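You operate a simulated robot arm through the tools that you are given. There is no shell and no other tool.

You are at the controls of a simulated robot arm. One attempt, no reset.

JOB
Pair the red and yellow band socks; box the blue band one.
Fine: each on the sock with its band colour, the same way round; flat in the green box, lid pressed home.

Only the result counts: the job must be done as asked and must still hold three seconds after the hand-in. Knocking over, shifting, dropping, spilling or breaking anything else fails it. A push-on lid holds only when it is set on centred and level and pressed home; a screw cap is set on level and turned clockwise until tight.

ROBOT AND FRAMES
A 7-joint arm with a two-finger parallel gripper, fixed in place. Base frame: the origin is on the floor under the middle of its stand, x ahead of it, y to its left, z up; the work surface is at about z = 900. Readings come in mm, degrees, newtons and seconds.
It reaches about 1479 mm from its shoulder. Its first joint turns from -166.0 to 166.0 degrees. Payload 4.4 kg.
The tool frame sits at the grasp point between the pads (the TCP): z along the fingers, y along the line on which they close. The tips reach 23 mm beyond it. Largest opening 94 mm; finger width 38, thickness 10; the body of the gripper, 54 by 96 mm, starts 39 mm behind the TCP.
Orientation is that of the tool frame in the base frame, as a unit quaternion [w, x, y, z]. With the fingers straight down and closing along the base's y, the tool's x points along the base's -x, its y along +y and its z along -z.

CONTROLS
- The arm moves only by the tool servo_tool. Its argument "rows" is a list of rows, each a list of 7 numbers: the shift along the tool's x, y, z in mm, then the turn, a rotation vector about the tool's x, y, z in degrees, then the finger opening in mm, from 0 to 94. In form: [[dx, dy, dz, rx, ry, rz, grip], ...]. A call has 1 to 20 rows; each row is the pose to reach, as a shift and turn from the pose commanded when the call began, along the tool's axes at that moment. A row lasts 0.2 s, in which the tool goes at most 50 mm and 8.6 degrees; a call with a longer step from one row to the next is refused whole, and so is a gripper value outside its range. Where a pose cannot be reached the arm comes as near as it can. A force on the tool above 90 N (or 10 N above the force at the start of the call, whichever is more), or a blocked arm, ends the call early, and 0.2 s more pass. The fingers move at their own pace (about 72 mm/s each) and stop on an object; they squeeze with about 37 N. The grip force told is the motor's: it shows also when the fingers shut on nothing. Time passes only in rows, and 0.2 s behind the last, so rows that repeat a pose let the fingers close. The reply holds the time, the measured pose of the TCP, the force on the tool along the base axes, the opening and the grip force, in the units named above and with some noise, with the torque about the TCP (base axes, N m) and any sound that the robot's microphone picked up, and new pictures: "pictures" is both (left out), scene, wrist or none.
- Cameras (640 x 400 px; columns grow to the right, rows downward): "scene" is fixed at [382.8, -511.8, 1491.9]; the picture's right is [0.72, -0.70, 0.00], its down [-0.33, -0.34, -0.88] and it looks along [0.61, 0.63, -0.48] (base axes); focal length 318 px, centre (320, 200). "wrist" rides on the gripper at [86, 16, -74] in the tool frame; the picture's right is [-0.18, 0.98, 0.00], its down [-0.58, -0.11, -0.81] and it looks along [-0.79, -0.15, 0.59] (tool axes); focal length 243 px, centre (320, 200). There is no depth. A picture from a camera that has moved, and an enlarged one, comes with that camera's place and axes in the base frame and with its lens. The place of the scene camera against the robot may be out by one fixed shift of up to 25 mm in any direction.
- zoom(camera, box): a new picture of the part [left, top, right, bottom] of that camera's present view, enlarged. The clock stands still meanwhile.
- hand_in(): hands the job in; it is judged then, once.

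Places have to be worked out from the pictures, the camera data and where the tool is seen. Open the gripper and draw the arm clear of the work before you hand the job in, unless the task says otherwise.

The tools are called after "Call:" as a command line: name --pt "numbers of a row" for each row, then --argument value for the rest, lists and objects as JSON in quotes. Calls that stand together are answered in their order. servo_tool: Moves the arm, as the interface text tells. Its arguments: {"type":"object","properties":{"rows":{"type":"array"},"pictures":{"type":"string","enum":["both","scene","wrist","none"]}},"required":["rows"]} The other tools are called the same way: zoom (camera, box) takes an enlarged picture of a part of a camera's view; hand_in () hands the job in.

At the start:

```text
t: 0.0
eef_pos: [843.8, 35.6, 1239.0]
orientation: [0.0, 0.0, 1.0, 0.001]
force: [-0.3, 0.8, -0.1]
torque: [0.01, -0.04, -0.02]
opening: 94.2
grip_force: 0.0
```

scene: 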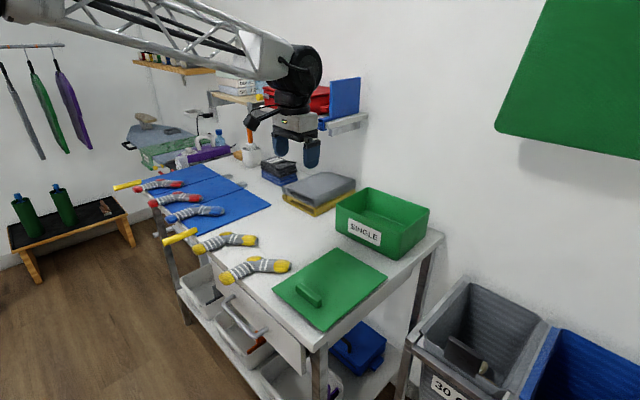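
wrist: 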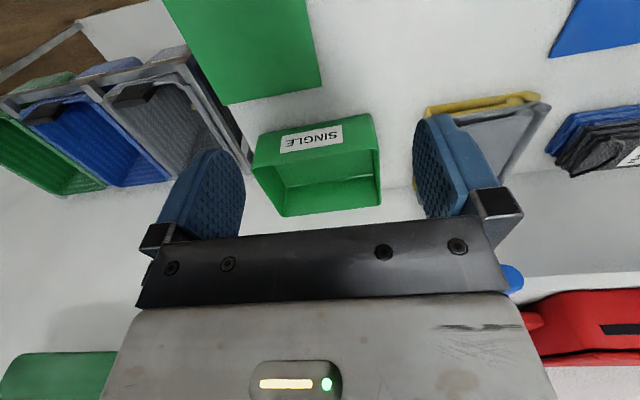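

I see five socks (two red, one blue, two yellow), the green "SINGLE" box and a loose lid. I'll zoom in for details first.

Call:
zoom --camera "scene" --box '[110, 160, 310, 300]'

Call:
zoom --camera "scene" --box '[250, 160, 450, 340]'

```text
2.86 times, centred on (210, 230) of scene
camera zoom: at [382.8, -511.8, 1491.9], right [0.72, -0.7, 0.0], down [-0.33, -0.34, -0.88], along [0.61, 0.63, -0.48], focal length 910 px, centre (634, 114)
```

zoom: 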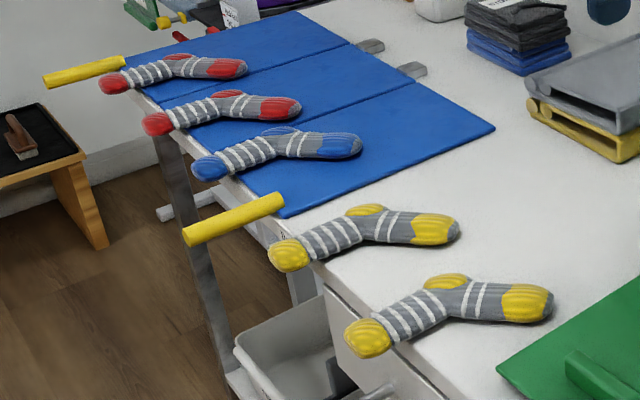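

```text
2.22 times, centred on (350, 250) of scene
camera zoom: at [382.8, -511.8, 1491.9], right [0.72, -0.7, 0.0], down [-0.33, -0.34, -0.88], along [0.61, 0.63, -0.48], focal length 708 px, centre (253, 89)
```

zoom: 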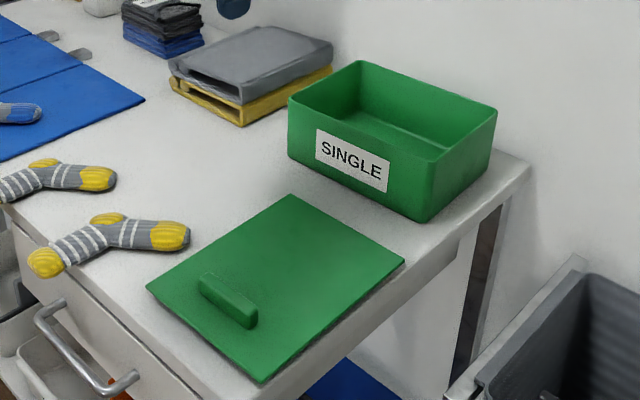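

Socks look parallel, cuffs near the bench front edge (x≈650), toes at about x≈790; the lid lies at about x 714–958, y −177–6, with its handle near x≈753. I'll move above the near yellow sock to look with the wrist camera.

Call:
servo_tool --pt "30 15 38 0 0 0 94" --pt "60 30 76 0 0 0 94" --pt "90 45 114 0 0 0 94" --pt "124 64 150 0 0 0 94" --pt "124 64 150 0 0 0 94" --pictures "both"

```text
refused: row 1 steps farther than a row can; nothing moved
```

The first step was slightly over 50 mm; I'll use smaller steps to the same viewpoint over the near yellow sock.

Call:
servo_tool --pt "25 13 30 0 0 0 94" --pt "50 26 60 0 0 0 94" --pt "75 39 90 0 0 0 94" --pt "100 52 120 0 0 0 94" --pt "124 64 150 0 0 0 94" --pt "124 64 150 0 0 0 94" --pictures "both"

```text
t: 1.4
eef_pos: [719.1, 99.1, 1088.0]
orientation: [0.0, 0.0, 1.0, 0.0]
force: [-0.2, 0.5, -0.1]
torque: [-0.02, 0.01, -0.01]
opening: 93.7
grip_force: 0.0
camera wrist: at [634.2, 115.2, 1163.0], right [0.18, 0.98, 0.0], down [0.58, -0.11, 0.81], along [0.79, -0.15, -0.59], focal length 243 px, centre (320, 200)
```

scene: 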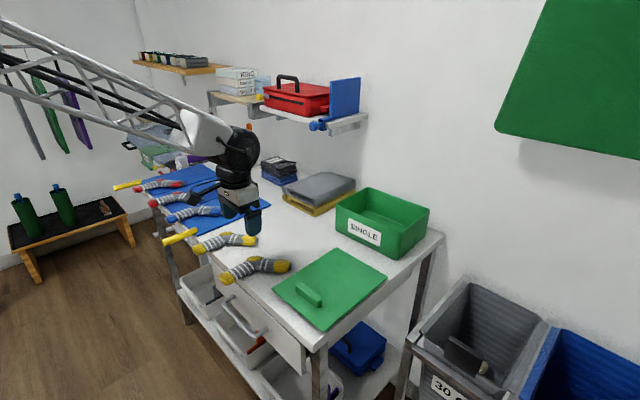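
wrist: 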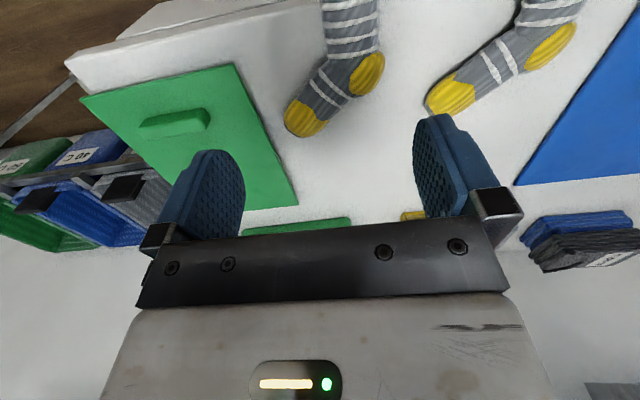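

The wrist camera sees the near yellow sock's foot at the top of its view. I'll tilt the tool so this camera looks almost straight down and place it so that the yellow socks fall in the clear half of the picture.

Call:
servo_tool --pt "-10 10 -20 0 7.5 0 94" --pt "-20 20 -40 0 15 0 94" --pt "-35 30 -60 0 22.5 0 94" --pt "-50 40 -80 0 30 0 94" --pt "-65 50 -100 0 37.5 0 94" --pt "-80 60 -110 0 45 0 94" --pt "-80 60 -110 0 45 0 94" --pictures "wrist"

```text
t: 3.0
eef_pos: [798.8, 159.9, 1200.6]
orientation: [-0.383, -0.001, 0.924, -0.001]
force: [0.1, 1.0, -0.6]
torque: [-0.02, -0.01, 0.02]
opening: 94.1
grip_force: 0.1
camera wrist: at [792.3, 175.1, 1313.8], right [0.13, 0.98, -0.13], down [0.98, -0.11, 0.16], along [0.14, -0.15, -0.98], focal length 243 px, centre (320, 200)
```

wrist: 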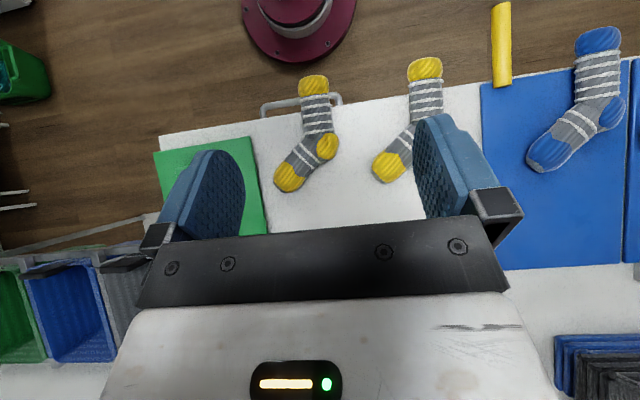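

The top-down view works well. I'll zoom into this view for the yellow and blue socks.

Call:
zoom --camera "wrist" --box '[250, 50, 470, 200]'

Call:
zoom --camera "wrist" --box '[460, 10, 640, 190]'

```text
2.67 times, centred on (360, 125) of wrist
camera zoom: at [792.3, 175.1, 1313.8], right [0.13, 0.98, -0.13], down [0.98, -0.11, 0.16], along [0.14, -0.15, -0.98], focal length 647 px, centre (213, 400)
```

zoom: 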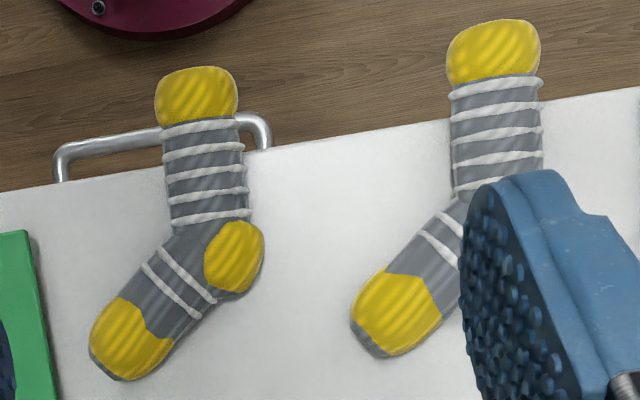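

```text
2.22 times, centred on (550, 100) of wrist
camera zoom: at [792.3, 175.1, 1313.8], right [0.13, 0.98, -0.13], down [0.98, -0.11, 0.16], along [0.14, -0.15, -0.98], focal length 539 px, centre (-191, 422)
```

zoom: 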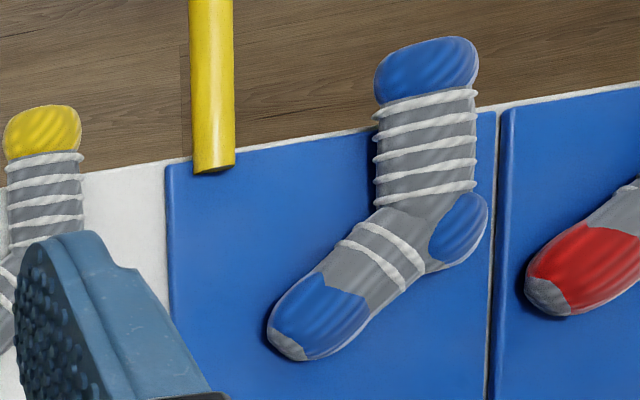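

The sock geometry is clear now: leg along x, heel on +y, foot toward +x/−y, the cuff overhanging the front edge (x≈703). I estimate the near yellow sock's leg at about (725, 128). I'll go back to vertical and hover above it.

Call:
servo_tool --pt "-15 -5 32 0 -7.5 0 94" --pt "-30 -10 64 0 -15 0 94" --pt "-45 -16 97 0 -22.5 0 94" --pt "-60 -21 129 0 -30 0 94" --pt "-74 -27 161 0 -37.5 0 94" --pt "-89 -32 194 0 -45 0 94" --pt "-89 -32 194 0 -45 0 94" --pictures "both"

Call:
zoom --camera "scene" --box '[190, 190, 310, 300]'

Call:
zoom --camera "wrist" --box '[220, 0, 440, 200]'

```text
t: 4.6
eef_pos: [726.6, 129.2, 1000.4]
orientation: [0.001, 0.0, 1.0, 0.0]
force: [0.3, -0.3, -0.5]
torque: [0.0, 0.0, -0.02]
opening: 94.0
grip_force: 0.1
camera wrist: at [640.7, 143.5, 1073.3], right [0.18, 0.98, 0.0], down [0.58, -0.11, 0.81], along [0.79, -0.15, -0.59], focal length 243 px, centre (320, 200)
```

scene: 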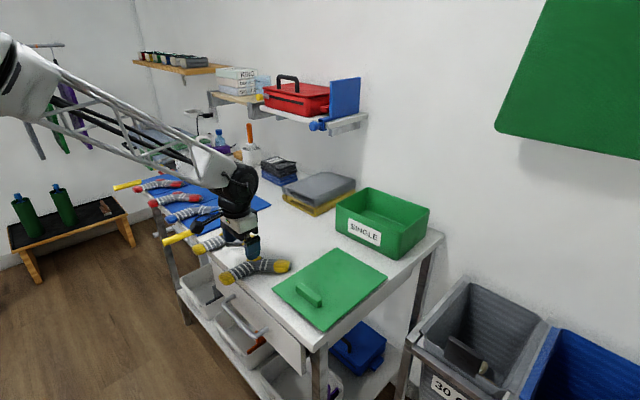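
wrist: 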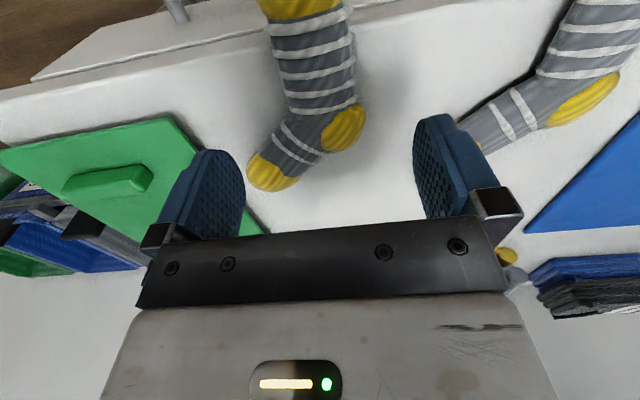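

```text
3.64 times, centred on (250, 245) of scene
camera zoom: at [382.8, -511.8, 1491.9], right [0.72, -0.7, 0.0], down [-0.33, -0.34, -0.88], along [0.61, 0.63, -0.48], focal length 1158 px, centre (574, 36)
```

zoom: 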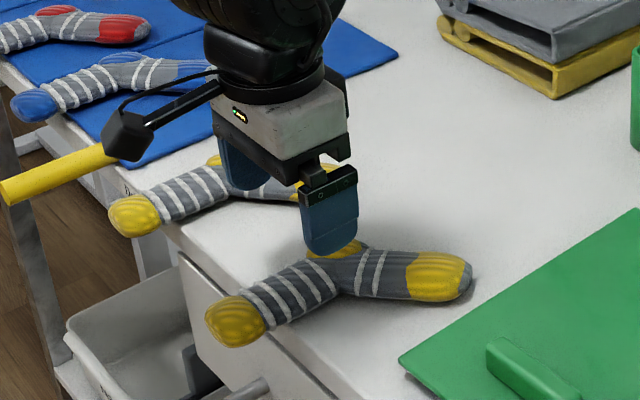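

```text
2.00 times, centred on (330, 100) of wrist
camera zoom: at [640.7, 143.5, 1073.3], right [0.18, 0.98, 0.0], down [0.58, -0.11, 0.81], along [0.79, -0.15, -0.59], focal length 485 px, centre (300, 400)
```

zoom: 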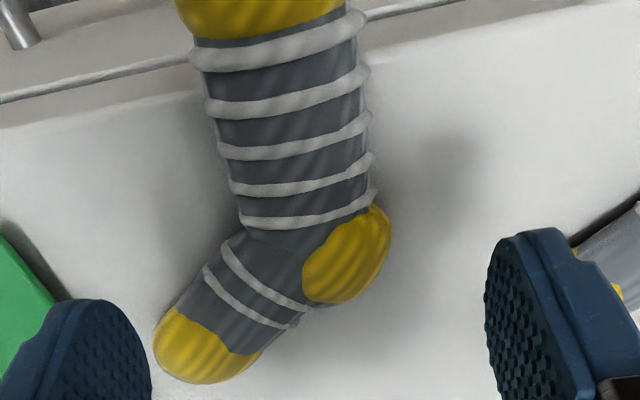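

Leg centre confirmed at about (727, 128). I'll descend with open fingers until the tips are just above the bench, then close on the leg.

Call:
servo_tool --pt "0 -1 40 0 0 0 94" --pt "0 -1 65 0 0 0 94" --pt "0 -1 74 0 0 0 94" --pt "0 -1 74 0 0 0 70" --pt "0 -1 74 0 0 0 50" --pt "0 -1 74 0 0 0 30" --pt "0 -1 74 0 0 0 20" --pt "0 -1 74 0 0 0 20" --pictures "both"

Call:
zoom --camera "scene" --box '[190, 190, 310, 300]'

```text
t: 6.4
eef_pos: [726.6, 127.0, 926.8]
orientation: [0.0, 0.0, 1.0, 0.0]
force: [0.8, -0.9, 0.9]
torque: [0.01, 0.03, -0.01]
opening: 47.3
grip_force: 36.8
camera wrist: at [640.8, 142.3, 1000.0], right [0.18, 0.98, 0.0], down [0.58, -0.11, 0.81], along [0.79, -0.15, -0.59], focal length 243 px, centre (320, 200)
```

scene: 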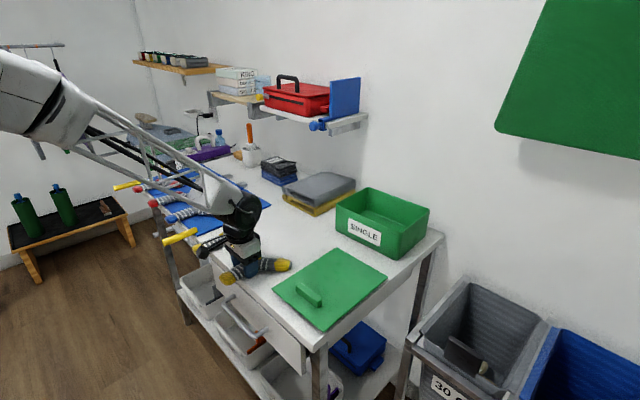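
wrist: 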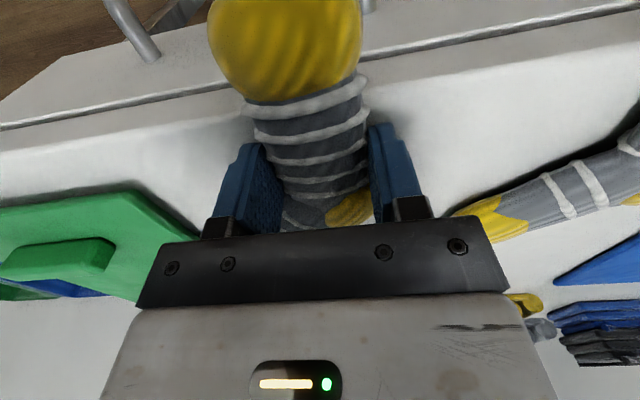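

```text
3.64 times, centred on (250, 245) of scene
camera zoom: at [382.8, -511.8, 1491.9], right [0.72, -0.7, 0.0], down [-0.33, -0.34, -0.88], along [0.61, 0.63, -0.48], focal length 1158 px, centre (574, 36)
```

zoom: 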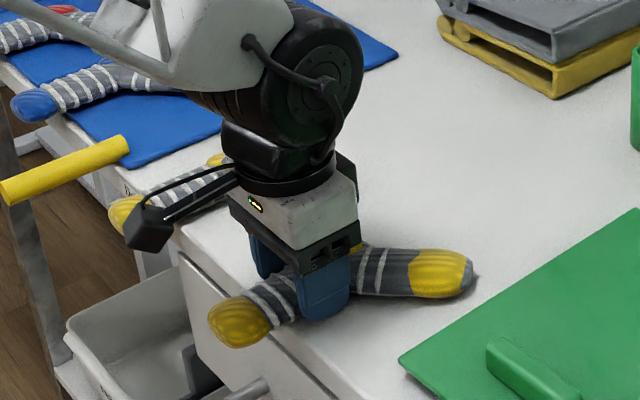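

Gripped at 47 mm opening, 37 N. I'll lift straight up and check how the sock hangs.

Call:
servo_tool --pt "0 0 -15 0 0 0 20" --pt "0 0 -40 0 0 0 20" --pt "0 0 -70 0 0 0 20" --pt "0 0 -100 0 0 0 20" --pt "0 0 -100 0 0 0 20" --pictures "both"

Call:
zoom --camera "scene" --box '[190, 150, 310, 280]'

```text
t: 7.6
eef_pos: [726.7, 125.7, 1026.0]
orientation: [0.0, 0.0, 1.0, 0.0]
force: [0.6, 0.5, -1.0]
torque: [0.01, -0.02, 0.01]
opening: 47.0
grip_force: 37.3
camera wrist: at [640.5, 141.5, 1100.0], right [0.18, 0.98, 0.0], down [0.58, -0.11, 0.81], along [0.79, -0.15, -0.59], focal length 243 px, centre (320, 200)
```

scene: 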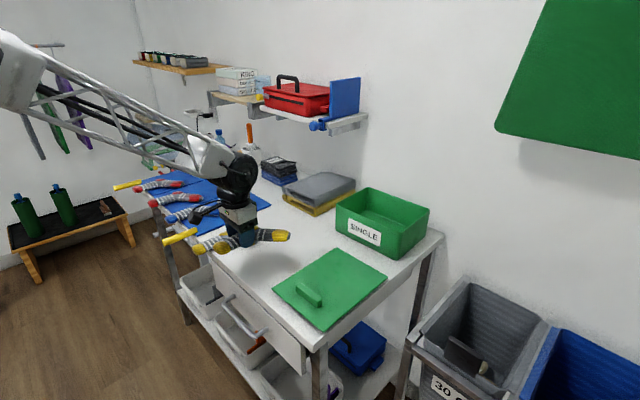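
wrist: 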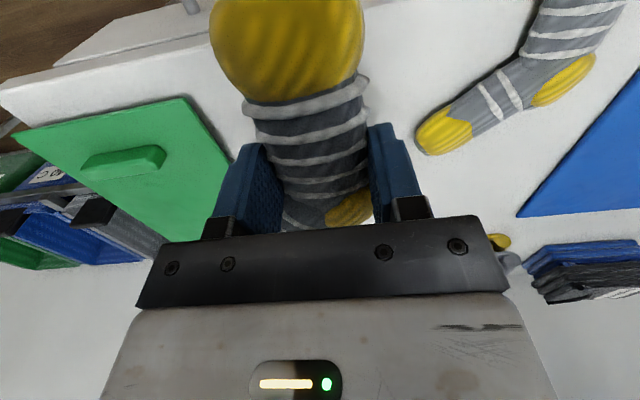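

```text
3.08 times, centred on (250, 215) of scene
camera zoom: at [382.8, -511.8, 1491.9], right [0.72, -0.7, 0.0], down [-0.33, -0.34, -0.88], along [0.61, 0.63, -0.48], focal length 980 px, centre (535, 154)
```

zoom: 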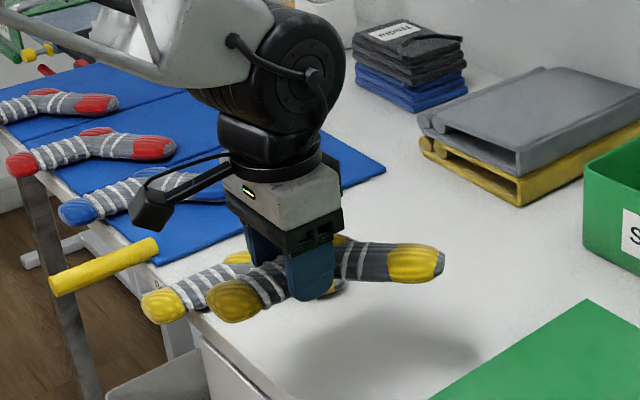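

The sock is stiff and held level. I'll zoom on the other yellow sock in the present wrist view to fix its position before moving over it.

Call:
zoom --camera "wrist" --box '[400, 0, 640, 170]'

```text
2.35 times, centred on (520, 85) of wrist
camera zoom: at [640.5, 141.5, 1100.0], right [0.18, 0.98, 0.0], down [0.58, -0.11, 0.81], along [0.79, -0.15, -0.59], focal length 571 px, centre (-151, 471)
```

zoom: 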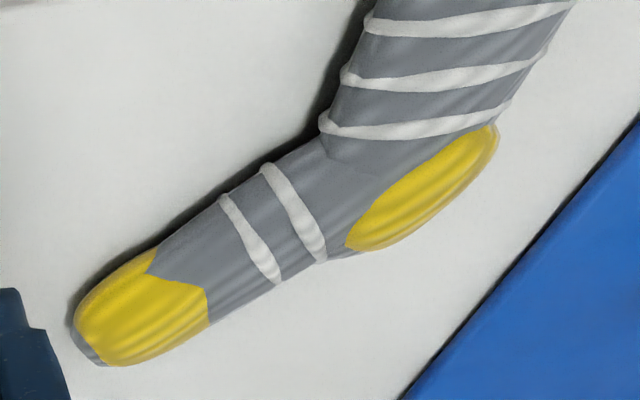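

Offset to the other yellow sock comes out at about (+5, +164) mm. I'll move sideways at this height, then check.

Call:
servo_tool --pt "-1 41 0 0 0 0 20" --pt "-2 82 0 0 0 0 20" --pt "-4 123 0 0 0 0 20" --pt "-5 164 0 0 0 0 20" --pt "-5 164 0 0 0 0 20" --pictures "both"

Call:
zoom --camera "scene" --box '[160, 150, 290, 270]'

Call:
zoom --camera "wrist" --box '[180, 0, 440, 240]'

```text
t: 8.8
eef_pos: [730.6, 291.6, 1025.1]
orientation: [0.0, 0.001, 1.0, 0.0]
force: [-0.2, -0.2, -0.5]
torque: [0.0, -0.05, 0.0]
opening: 46.6
grip_force: 37.2
camera wrist: at [645.5, 305.9, 1099.3], right [0.18, 0.98, 0.0], down [0.58, -0.11, 0.81], along [0.79, -0.15, -0.59], focal length 243 px, centre (320, 200)
```

scene: 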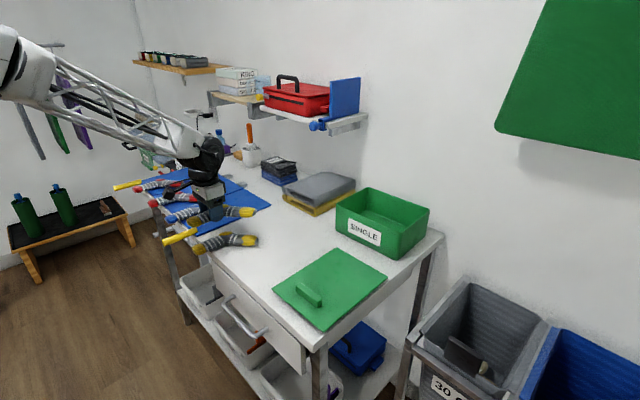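
wrist: 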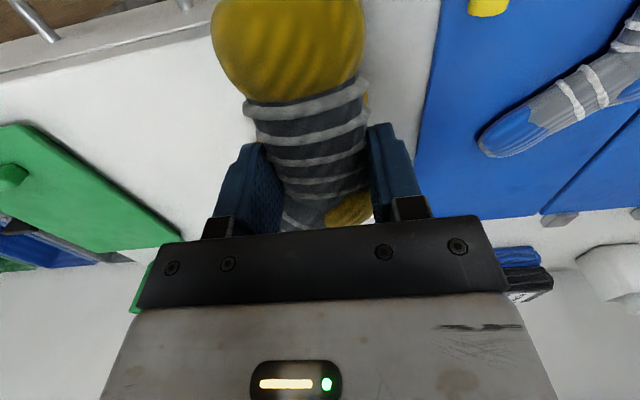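

```text
3.33 times, centred on (225, 210) of scene
camera zoom: at [382.8, -511.8, 1491.9], right [0.72, -0.7, 0.0], down [-0.33, -0.34, -0.88], along [0.61, 0.63, -0.48], focal length 1062 px, centre (637, 167)
```

zoom: 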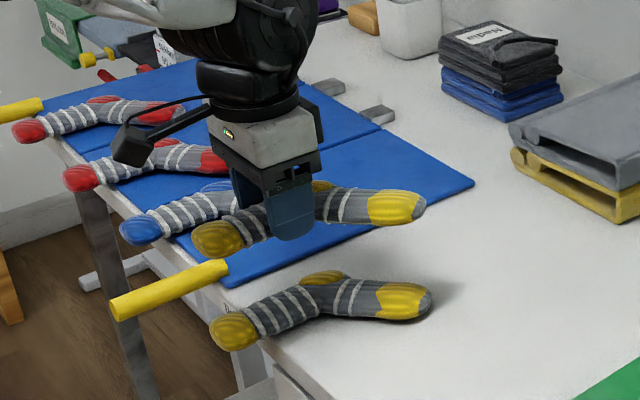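

```text
1.67 times, centred on (310, 120) of wrist
camera zoom: at [645.5, 305.9, 1099.3], right [0.18, 0.98, 0.0], down [0.58, -0.11, 0.81], along [0.79, -0.15, -0.59], focal length 404 px, centre (337, 333)
```

zoom: 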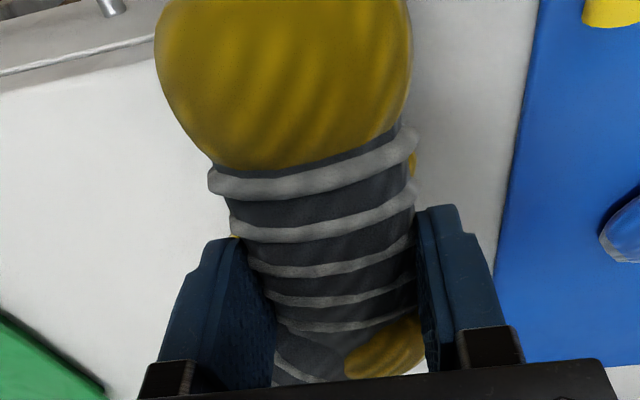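

The held sock is nearly above its mate; I'll trim by about (−2, +1) and lower partway, watching the force.

Call:
servo_tool --pt "2 1 20 0 0 0 20" --pt "2 1 40 0 0 0 20" --pt "2 1 55 0 0 0 20" --pt "2 1 60 0 0 0 20" --pt "2 1 60 0 0 0 20" --pictures "both"

Call:
zoom --camera "scene" --box '[160, 150, 290, 270]'

```text
t: 10.0
eef_pos: [728.1, 291.7, 965.5]
orientation: [0.0, 0.0, 1.0, 0.001]
force: [-0.6, -0.1, -0.5]
torque: [0.03, 0.01, 0.01]
opening: 46.4
grip_force: 36.7
camera wrist: at [643.3, 306.9, 1039.5], right [0.18, 0.98, 0.0], down [0.58, -0.11, 0.81], along [0.79, -0.15, -0.59], focal length 243 px, centre (320, 200)
```

scene: 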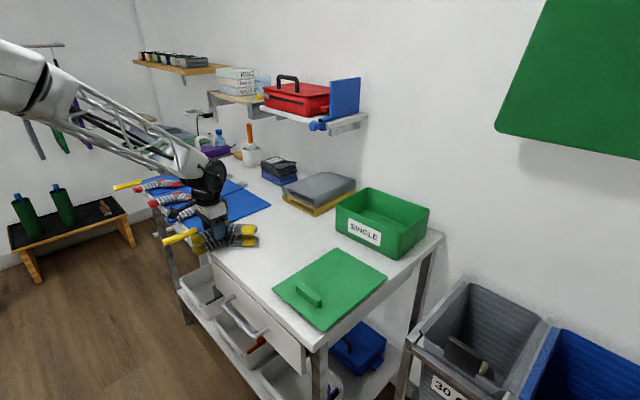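
wrist: 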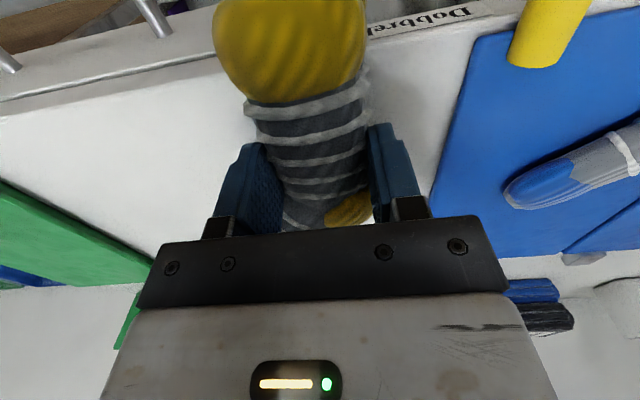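

```text
3.33 times, centred on (225, 210) of scene
camera zoom: at [382.8, -511.8, 1491.9], right [0.72, -0.7, 0.0], down [-0.33, -0.34, -0.88], along [0.61, 0.63, -0.48], focal length 1062 px, centre (637, 167)
```

zoom: 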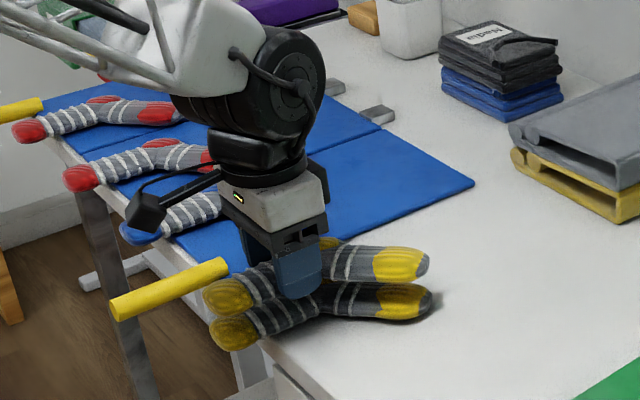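

The two socks line up well in the scene view. I'll lower in small steps and watch for contact force.

Call:
servo_tool --pt "0 0 4 0 0 0 20" --pt "0 0 7 0 0 0 20" --pt "0 0 7 0 0 0 20" --pictures "none"

```text
t: 10.8
eef_pos: [727.8, 291.7, 957.7]
orientation: [0.001, 0.0, 1.0, 0.0]
force: [0.7, -0.8, -0.7]
torque: [0.02, 0.04, 0.01]
opening: 46.2
grip_force: 36.8
```

No contact yet at TCP z≈958; continuing down in small steps.

Call:
servo_tool --pt "0 0 2 0 0 0 20" --pt "0 0 4 0 0 0 20" --pt "0 0 4 0 0 0 20" --pictures "none"

```text
t: 11.6
eef_pos: [729.8, 291.0, 954.0]
orientation: [0.0, 0.0, 1.0, 0.0]
force: [0.6, 0.2, -0.2]
torque: [-0.02, 0.02, -0.03]
opening: 46.5
grip_force: 37.4
```

Still no contact at 954 (about 27 mm above table-level grip); lowering a few mm more.

Call:
servo_tool --pt "0 0 2 0 0 0 20" --pt "0 0 3 0 0 0 20" --pt "0 0 3 0 0 0 20" --pictures "scene"

Call:
zoom --camera "scene" --box '[180, 190, 280, 270]'

```text
t: 12.4
eef_pos: [729.7, 292.2, 951.6]
orientation: [0.0, 0.0, 1.0, 0.0]
force: [-0.2, 0.0, -0.1]
torque: [0.01, 0.02, -0.03]
opening: 46.0
grip_force: 36.7
```

scene: 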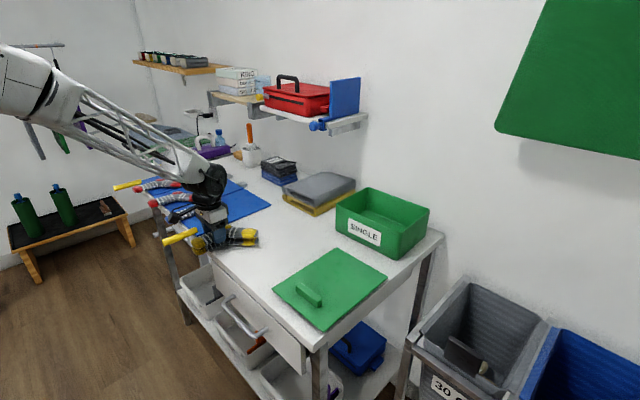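

```text
5.00 times, centred on (230, 230) of scene
camera zoom: at [382.8, -511.8, 1491.9], right [0.72, -0.7, 0.0], down [-0.33, -0.34, -0.88], along [0.61, 0.63, -0.48], focal length 1593 px, centre (770, 50)
```

zoom: 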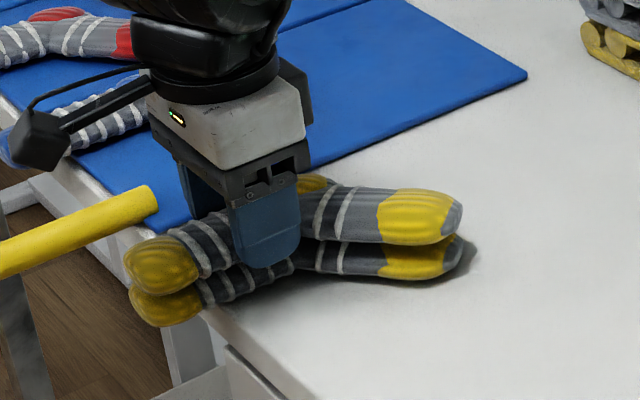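

The upper sock is just above the lower one, well aligned. Continuing down 2–3 mm at a time.

Call:
servo_tool --pt "0 0 1 0 0 0 20" --pt "0 0 2 0 0 0 20" --pt "0 0 2 0 0 0 20" --pictures "none"

```text
t: 13.2
eef_pos: [728.4, 291.4, 949.4]
orientation: [0.001, 0.0, 1.0, 0.0]
force: [-0.1, 0.6, -0.3]
torque: [-0.01, -0.03, -0.02]
opening: 46.2
grip_force: 37.2
```

Still no load at 949.4; another 2 mm.

Call:
servo_tool --pt "0 0 1 0 0 0 20" --pt "0 0 2 0 0 0 20" --pt "0 0 2 0 0 0 20" --pictures "none"

```text
t: 14.0
eef_pos: [729.4, 291.8, 947.8]
orientation: [0.001, -0.001, 1.0, 0.0]
force: [-1.0, 0.9, 5.3]
torque: [-0.07, -0.22, 0.0]
opening: 46.3
grip_force: 37.1
```

Contact felt (5 N) at TCP z≈948, so a sock is about 21 mm thick. I'll open the fingers and rise straight up.

Call:
servo_tool --pt "0 0 0 0 0 0 55" --pt "0 0 0 0 0 0 70" --pt "0 0 0 0 0 0 94" --pt "0 0 0 0 0 0 94" --pt "0 0 -20 0 0 0 94" --pt "0 0 -50 0 0 0 94" --pt "0 0 -90 0 0 0 94" --pt "0 0 -130 0 0 0 94" --pt "0 0 -130 0 0 0 94" --pictures "both"

Call:
zoom --camera "scene" --box '[180, 190, 280, 270]'

Call:
zoom --camera "wrist" --box '[220, 0, 440, 200]'

```text
t: 16.0
eef_pos: [730.4, 291.2, 1077.3]
orientation: [0.0, 0.0, 1.0, 0.001]
force: [-0.9, -0.6, -0.9]
torque: [-0.01, -0.01, 0.02]
opening: 93.8
grip_force: 0.0
camera wrist: at [644.5, 306.5, 1151.9], right [0.18, 0.98, 0.0], down [0.58, -0.11, 0.81], along [0.79, -0.15, -0.59], focal length 243 px, centre (320, 200)
```

scene: 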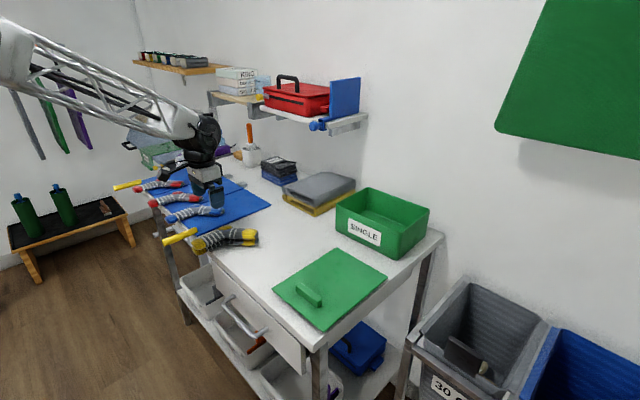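
wrist: 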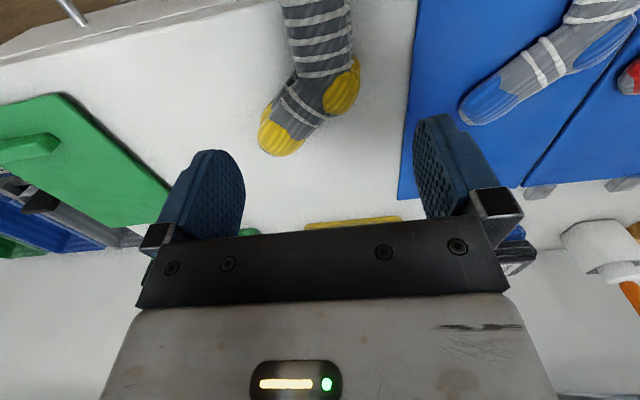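

```text
5.00 times, centred on (230, 230) of scene
camera zoom: at [382.8, -511.8, 1491.9], right [0.72, -0.7, 0.0], down [-0.33, -0.34, -0.88], along [0.61, 0.63, -0.48], focal length 1593 px, centre (770, 50)
```

zoom: 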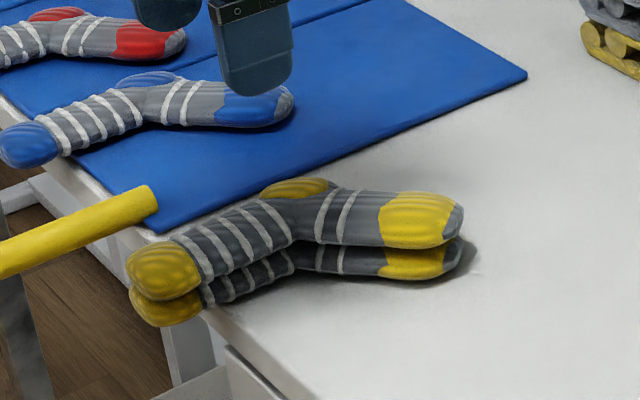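

```text
2.00 times, centred on (330, 100) of wrist
camera zoom: at [644.5, 306.5, 1151.9], right [0.18, 0.98, 0.0], down [0.58, -0.11, 0.81], along [0.79, -0.15, -0.59], focal length 485 px, centre (300, 400)
```

zoom: 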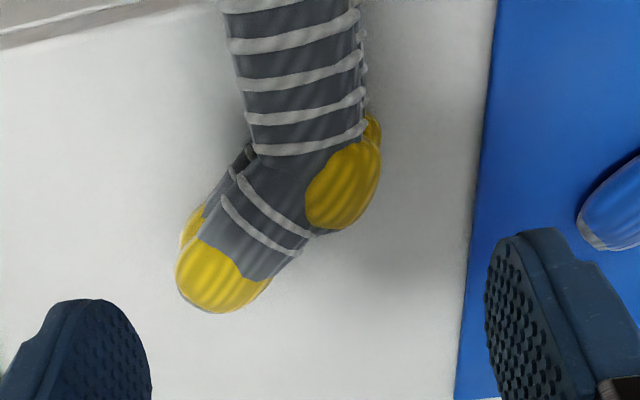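

The yellow pair is stacked neatly, same way round. Next I'll travel over to the red socks and take a tilted, top-down wrist view.

Call:
servo_tool --pt "-8 39 -14 0 5 0 94" --pt "-16 78 -28 0 10 0 94" --pt "-24 117 -42 0 15 0 94" --pt "-32 156 -56 0 20 0 94" --pt "-40 195 -70 0 25 0 94" --pt "-48 234 -84 0 30 0 94" --pt "-56 273 -98 0 35 0 94" --pt "-64 312 -112 0 40 0 94" --pt "-71 350 -122 0 45 0 94" --pt "-71 350 -122 0 45 0 94" --pictures "both"

Call:
zoom --camera "wrist" --box '[200, 20, 500, 200]'

```text
t: 18.2
eef_pos: [797.2, 640.1, 1199.2]
orientation: [-0.381, 0.0, 0.924, 0.002]
force: [-1.3, -0.3, 0.7]
torque: [-0.02, -0.05, -0.03]
opening: 94.0
grip_force: 0.1
out of reach, approached as far as the arm can: row 9, 10
camera wrist: at [789.5, 655.8, 1313.1], right [0.13, 0.98, -0.13], down [0.98, -0.11, 0.16], along [0.14, -0.15, -0.98], focal length 243 px, centre (320, 200)
```

scene: 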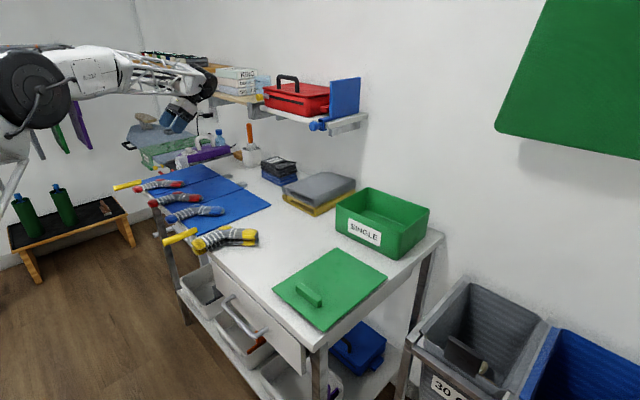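
wrist: 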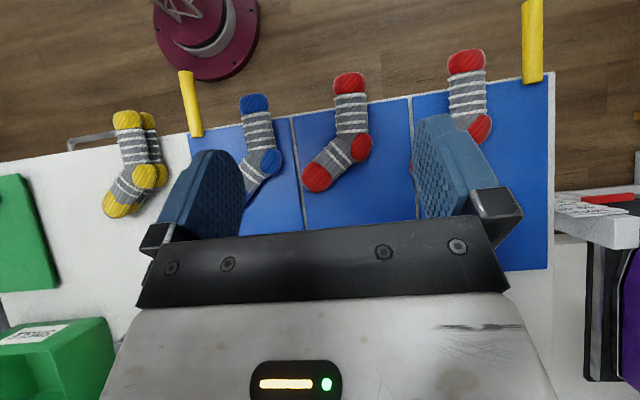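

```text
2.13 times, centred on (350, 110) of wrist
camera zoom: at [789.5, 655.8, 1313.1], right [0.13, 0.98, -0.13], down [0.98, -0.11, 0.16], along [0.14, -0.15, -0.98], focal length 518 px, centre (256, 392)
```

zoom: 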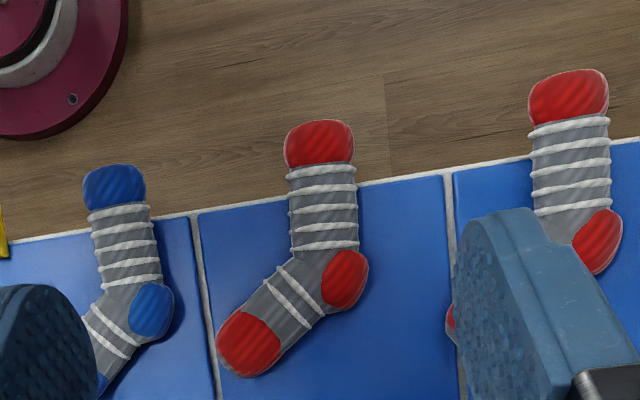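

Both red socks are clear: the nearer red leg at about (731, 663), the farther at about (733, 829), parallel to each other. I'll return to vertical above the far red sock.

Call:
servo_tool --pt "-13 27 26 0 -6.43 0 94" --pt "-25 54 52 0 -12.86 0 94" --pt "-38 81 77 0 -19.3 0 94" --pt "-50 108 103 0 -25.7 0 94" --pt "-63 135 129 0 -32.1 0 94" --pt "-76 162 155 0 -38.6 0 94" --pt "-88 189 180 0 -45 0 94" --pt "-88 189 180 0 -45 0 94" --pictures "both"

Call:
zoom --camera "wrist" --box '[220, 0, 440, 200]'

```text
t: 20.0
eef_pos: [731.1, 830.3, 1008.4]
orientation: [0.001, 0.0, 1.0, 0.0]
force: [-0.6, -0.4, 0.2]
torque: [-0.03, 0.01, -0.01]
opening: 93.9
grip_force: 0.1
camera wrist: at [645.7, 844.2, 1081.7], right [0.18, 0.98, 0.0], down [0.58, -0.11, 0.81], along [0.79, -0.15, -0.59], focal length 243 px, centre (320, 200)
```

scene: 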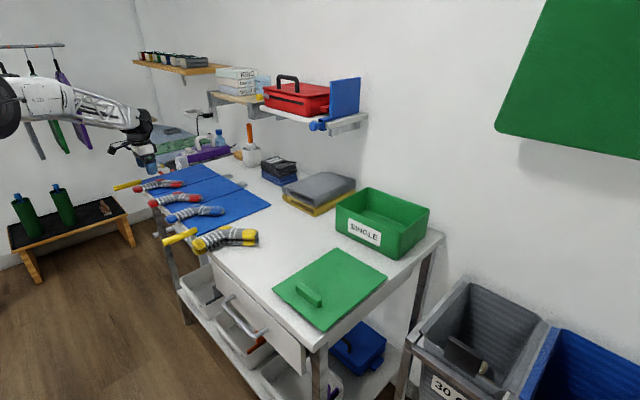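
wrist: 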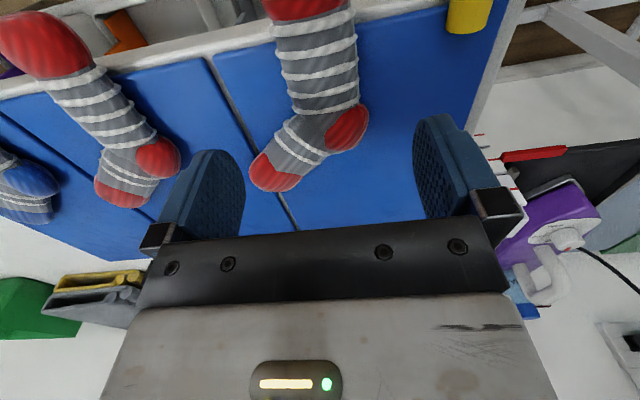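

```text
2.00 times, centred on (330, 100) of wrist
camera zoom: at [645.7, 844.2, 1081.7], right [0.18, 0.98, 0.0], down [0.58, -0.11, 0.81], along [0.79, -0.15, -0.59], focal length 485 px, centre (300, 400)
```

zoom: 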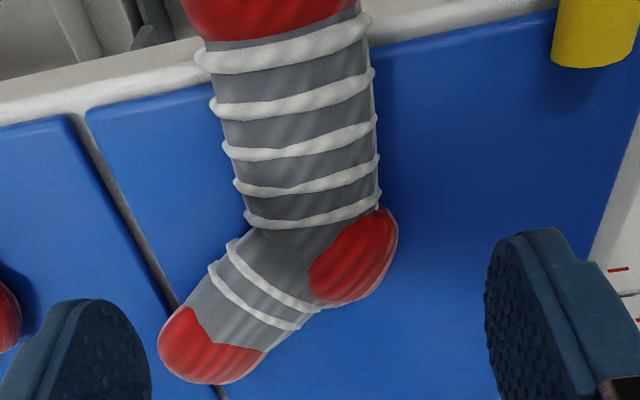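

Far red leg centre at about (734, 830). Descending with tips to ~909 (clear of the mat), then closing.

Call:
servo_tool --pt "-2 0 40 0 0 0 94" --pt "-2 0 65 0 0 0 94" --pt "-2 0 76 0 0 0 94" --pt "-2 0 76 0 0 0 94" --pictures "wrist"

Call:
zoom --camera "wrist" --box '[130, 0, 510, 240]'

```text
t: 21.0
eef_pos: [735.3, 828.1, 930.7]
orientation: [0.0, 0.0, 1.0, 0.001]
force: [-0.4, 0.7, 0.3]
torque: [0.04, -0.02, -0.01]
opening: 93.9
grip_force: 0.1
camera wrist: at [649.1, 843.7, 1005.7], right [0.18, 0.98, 0.0], down [0.58, -0.11, 0.81], along [0.79, -0.15, -0.59], focal length 243 px, centre (320, 200)
```

wrist: 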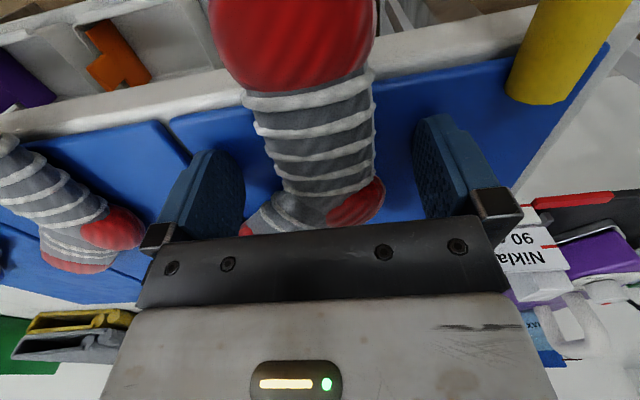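

```text
1.67 times, centred on (320, 120) of wrist
camera zoom: at [649.1, 843.7, 1005.7], right [0.18, 0.98, 0.0], down [0.58, -0.11, 0.81], along [0.79, -0.15, -0.59], focal length 404 px, centre (320, 333)
```

zoom: 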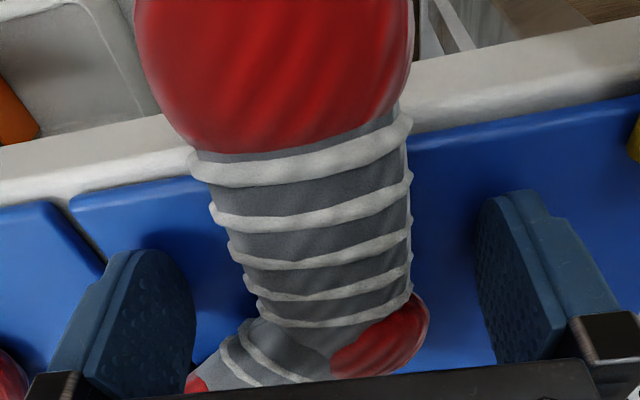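

Well centred and no contact with the mat. Closing on the far red sock's leg and lifting.

Call:
servo_tool --pt "0 0 0 0 0 0 70" --pt "0 0 0 0 0 0 50" --pt "0 0 0 0 0 0 30" --pt "0 0 0 0 0 0 20" --pt "0 0 0 0 0 0 20" --pictures "none"

```text
t: 22.2
eef_pos: [734.2, 828.0, 931.0]
orientation: [0.0, -0.001, 1.0, 0.0]
force: [0.3, -0.4, -0.1]
torque: [0.02, 0.0, -0.01]
opening: 48.3
grip_force: 37.1
```

Gripped (48 mm, 37 N). Lifting 100 mm and carrying it sideways by about (−2, −165.5) to above the near red sock.

Call:
servo_tool --pt "0 0 -15 0 0 0 20" --pt "0 0 -40 0 0 0 20" --pt "0 0 -70 0 0 0 20" --pt "0 0 -100 0 0 0 20" --pt "0 -41 -100 0 0 0 20" --pt "1 -82 -100 0 0 0 20" --pt "1 -123 -100 0 0 0 20" --pt "2 -165 -100 0 0 0 20" --pt "2 -165 -100 0 0 0 20" --pt "2 -165 -100 0 0 0 20" --pictures "both"

Call:
zoom --camera "scene" --box '[130, 130, 250, 230]'

```text
t: 24.4
eef_pos: [733.4, 663.6, 1030.8]
orientation: [0.0, 0.0, 1.0, 0.0]
force: [-0.7, 0.5, -0.4]
torque: [-0.02, -0.01, 0.0]
opening: 48.0
grip_force: 36.4
camera wrist: at [646.9, 678.8, 1105.2], right [0.18, 0.98, 0.0], down [0.58, -0.11, 0.81], along [0.79, -0.15, -0.59], focal length 243 px, centre (320, 200)
```

scene: 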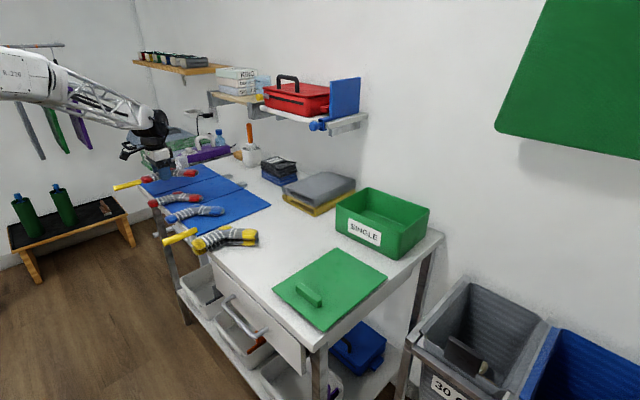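
wrist: 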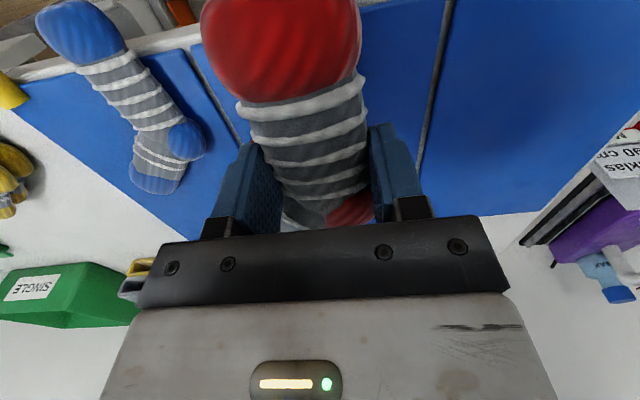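

```text
4.00 times, centred on (190, 180) of scene
camera zoom: at [382.8, -511.8, 1491.9], right [0.72, -0.7, 0.0], down [-0.33, -0.34, -0.88], along [0.61, 0.63, -0.48], focal length 1274 px, centre (840, 280)
```

zoom: 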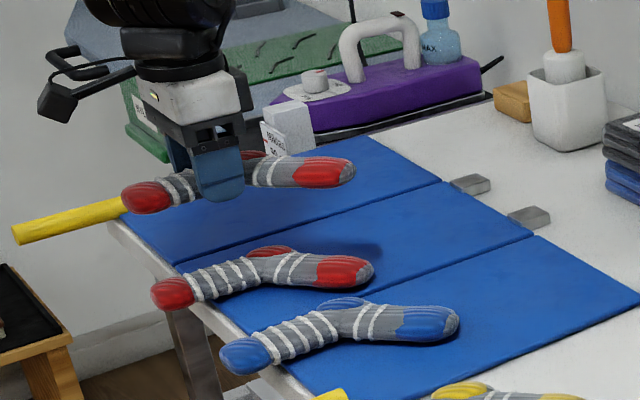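

The cuff ends line up, the toe perhaps slightly rotated. I'll lower to a small gap and compare directly.

Call:
servo_tool --pt "0 0 25 0 0 0 20" --pt "0 0 50 0 0 0 20" --pt "0 0 65 0 0 0 20" --pt "0 0 68 0 0 0 20" --pt "0 0 68 0 0 0 20" --pictures "both"

Call:
zoom --camera "scene" --box '[140, 155, 220, 220]'

Call:
zoom --camera "wrist" --box '[190, 0, 450, 240]'

```text
t: 25.6
eef_pos: [733.1, 663.9, 962.6]
orientation: [0.0, 0.0, 1.0, 0.001]
force: [0.0, 0.2, -0.7]
torque: [-0.03, -0.01, -0.01]
opening: 47.7
grip_force: 37.1
camera wrist: at [646.8, 679.4, 1037.5], right [0.18, 0.98, 0.0], down [0.58, -0.11, 0.81], along [0.79, -0.15, -0.59], focal length 243 px, centre (320, 200)
```

scene: 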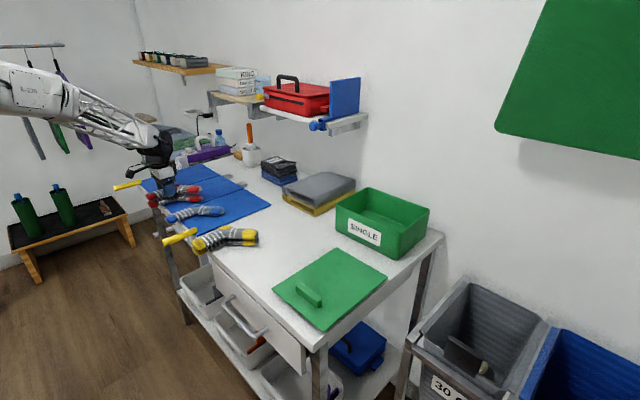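
wrist: 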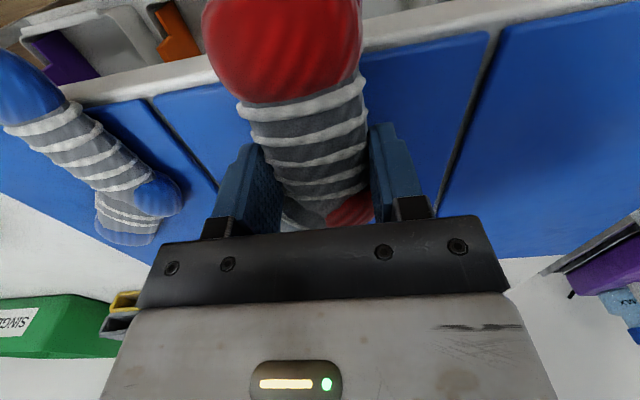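

```text
6.15 times, centred on (180, 188) of scene
camera zoom: at [382.8, -511.8, 1491.9], right [0.72, -0.7, 0.0], down [-0.33, -0.34, -0.88], along [0.61, 0.63, -0.48], focal length 1960 px, centre (1182, 277)
```

zoom: 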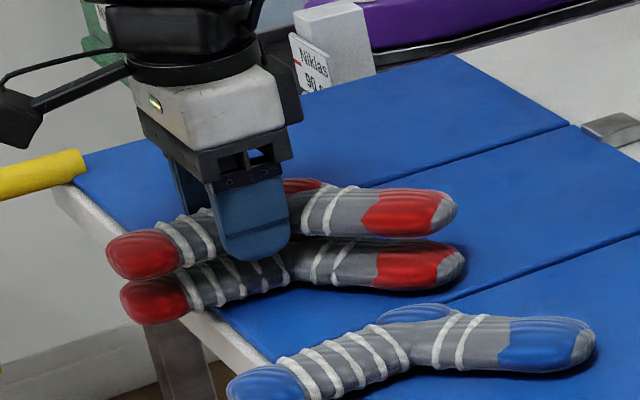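

```text
1.67 times, centred on (320, 120) of wrist
camera zoom: at [646.8, 679.4, 1037.5], right [0.18, 0.98, 0.0], down [0.58, -0.11, 0.81], along [0.79, -0.15, -0.59], focal length 404 px, centre (320, 333)
```

zoom: 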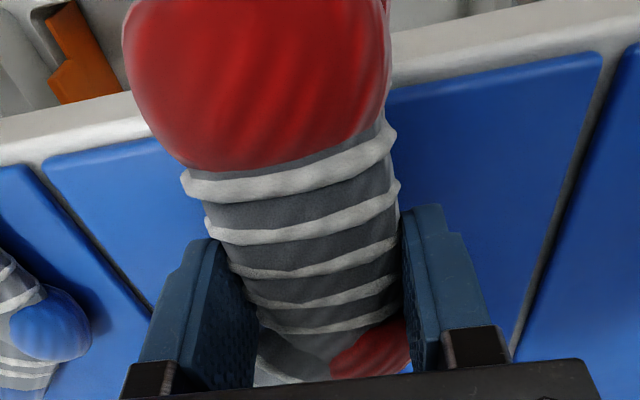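

The two red socks are parallel and nearly aligned. I'll trim by (−2, −2) and lower close to contact (expected around TCP z≈952).

Call:
servo_tool --pt "1 -1 4 0 0 0 20" --pt "2 -2 8 0 0 0 20" --pt "2 -2 9 0 0 0 20" --pt "2 -2 9 0 0 0 20" --pictures "none"

```text
t: 26.6
eef_pos: [729.7, 661.6, 954.1]
orientation: [0.0, 0.0, 1.0, 0.0]
force: [0.4, -0.2, 2.5]
torque: [0.02, -0.03, -0.02]
opening: 47.5
grip_force: 36.6
```

A light contact (2.5 N) begins at z≈954. One more mm or two to seat it.

Call:
servo_tool --pt "0 0 1 0 0 0 20" --pt "0 0 1 0 0 0 20" --pictures "scene"

Call:
zoom --camera "scene" --box '[140, 155, 220, 220]'

```text
t: 27.2
eef_pos: [730.6, 662.3, 953.9]
orientation: [0.0, 0.001, 1.0, 0.0]
force: [-0.5, -0.8, 9.2]
torque: [-0.05, -0.18, -0.02]
opening: 47.5
grip_force: 36.9
```

scene: 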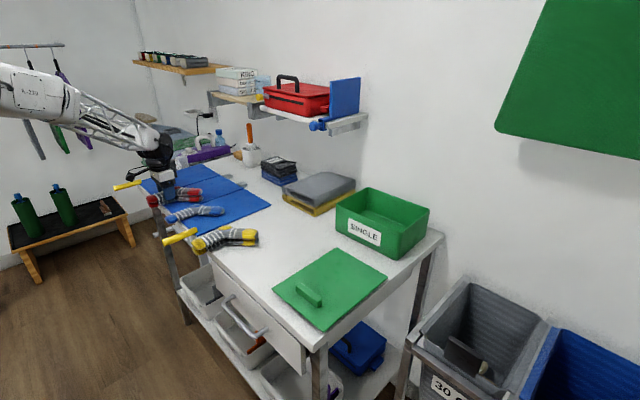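

```text
6.15 times, centred on (180, 188) of scene
camera zoom: at [382.8, -511.8, 1491.9], right [0.72, -0.7, 0.0], down [-0.33, -0.34, -0.88], along [0.61, 0.63, -0.48], focal length 1960 px, centre (1182, 277)
```

zoom: 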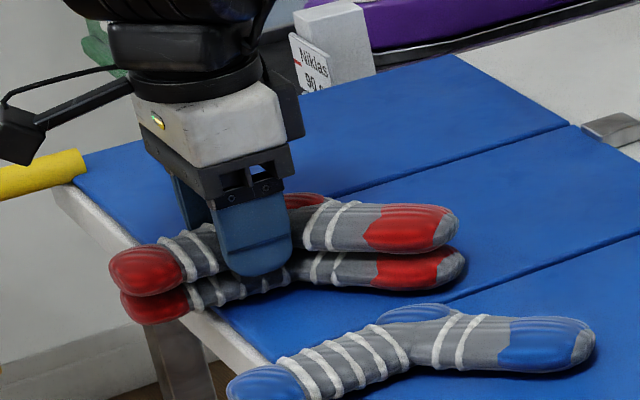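

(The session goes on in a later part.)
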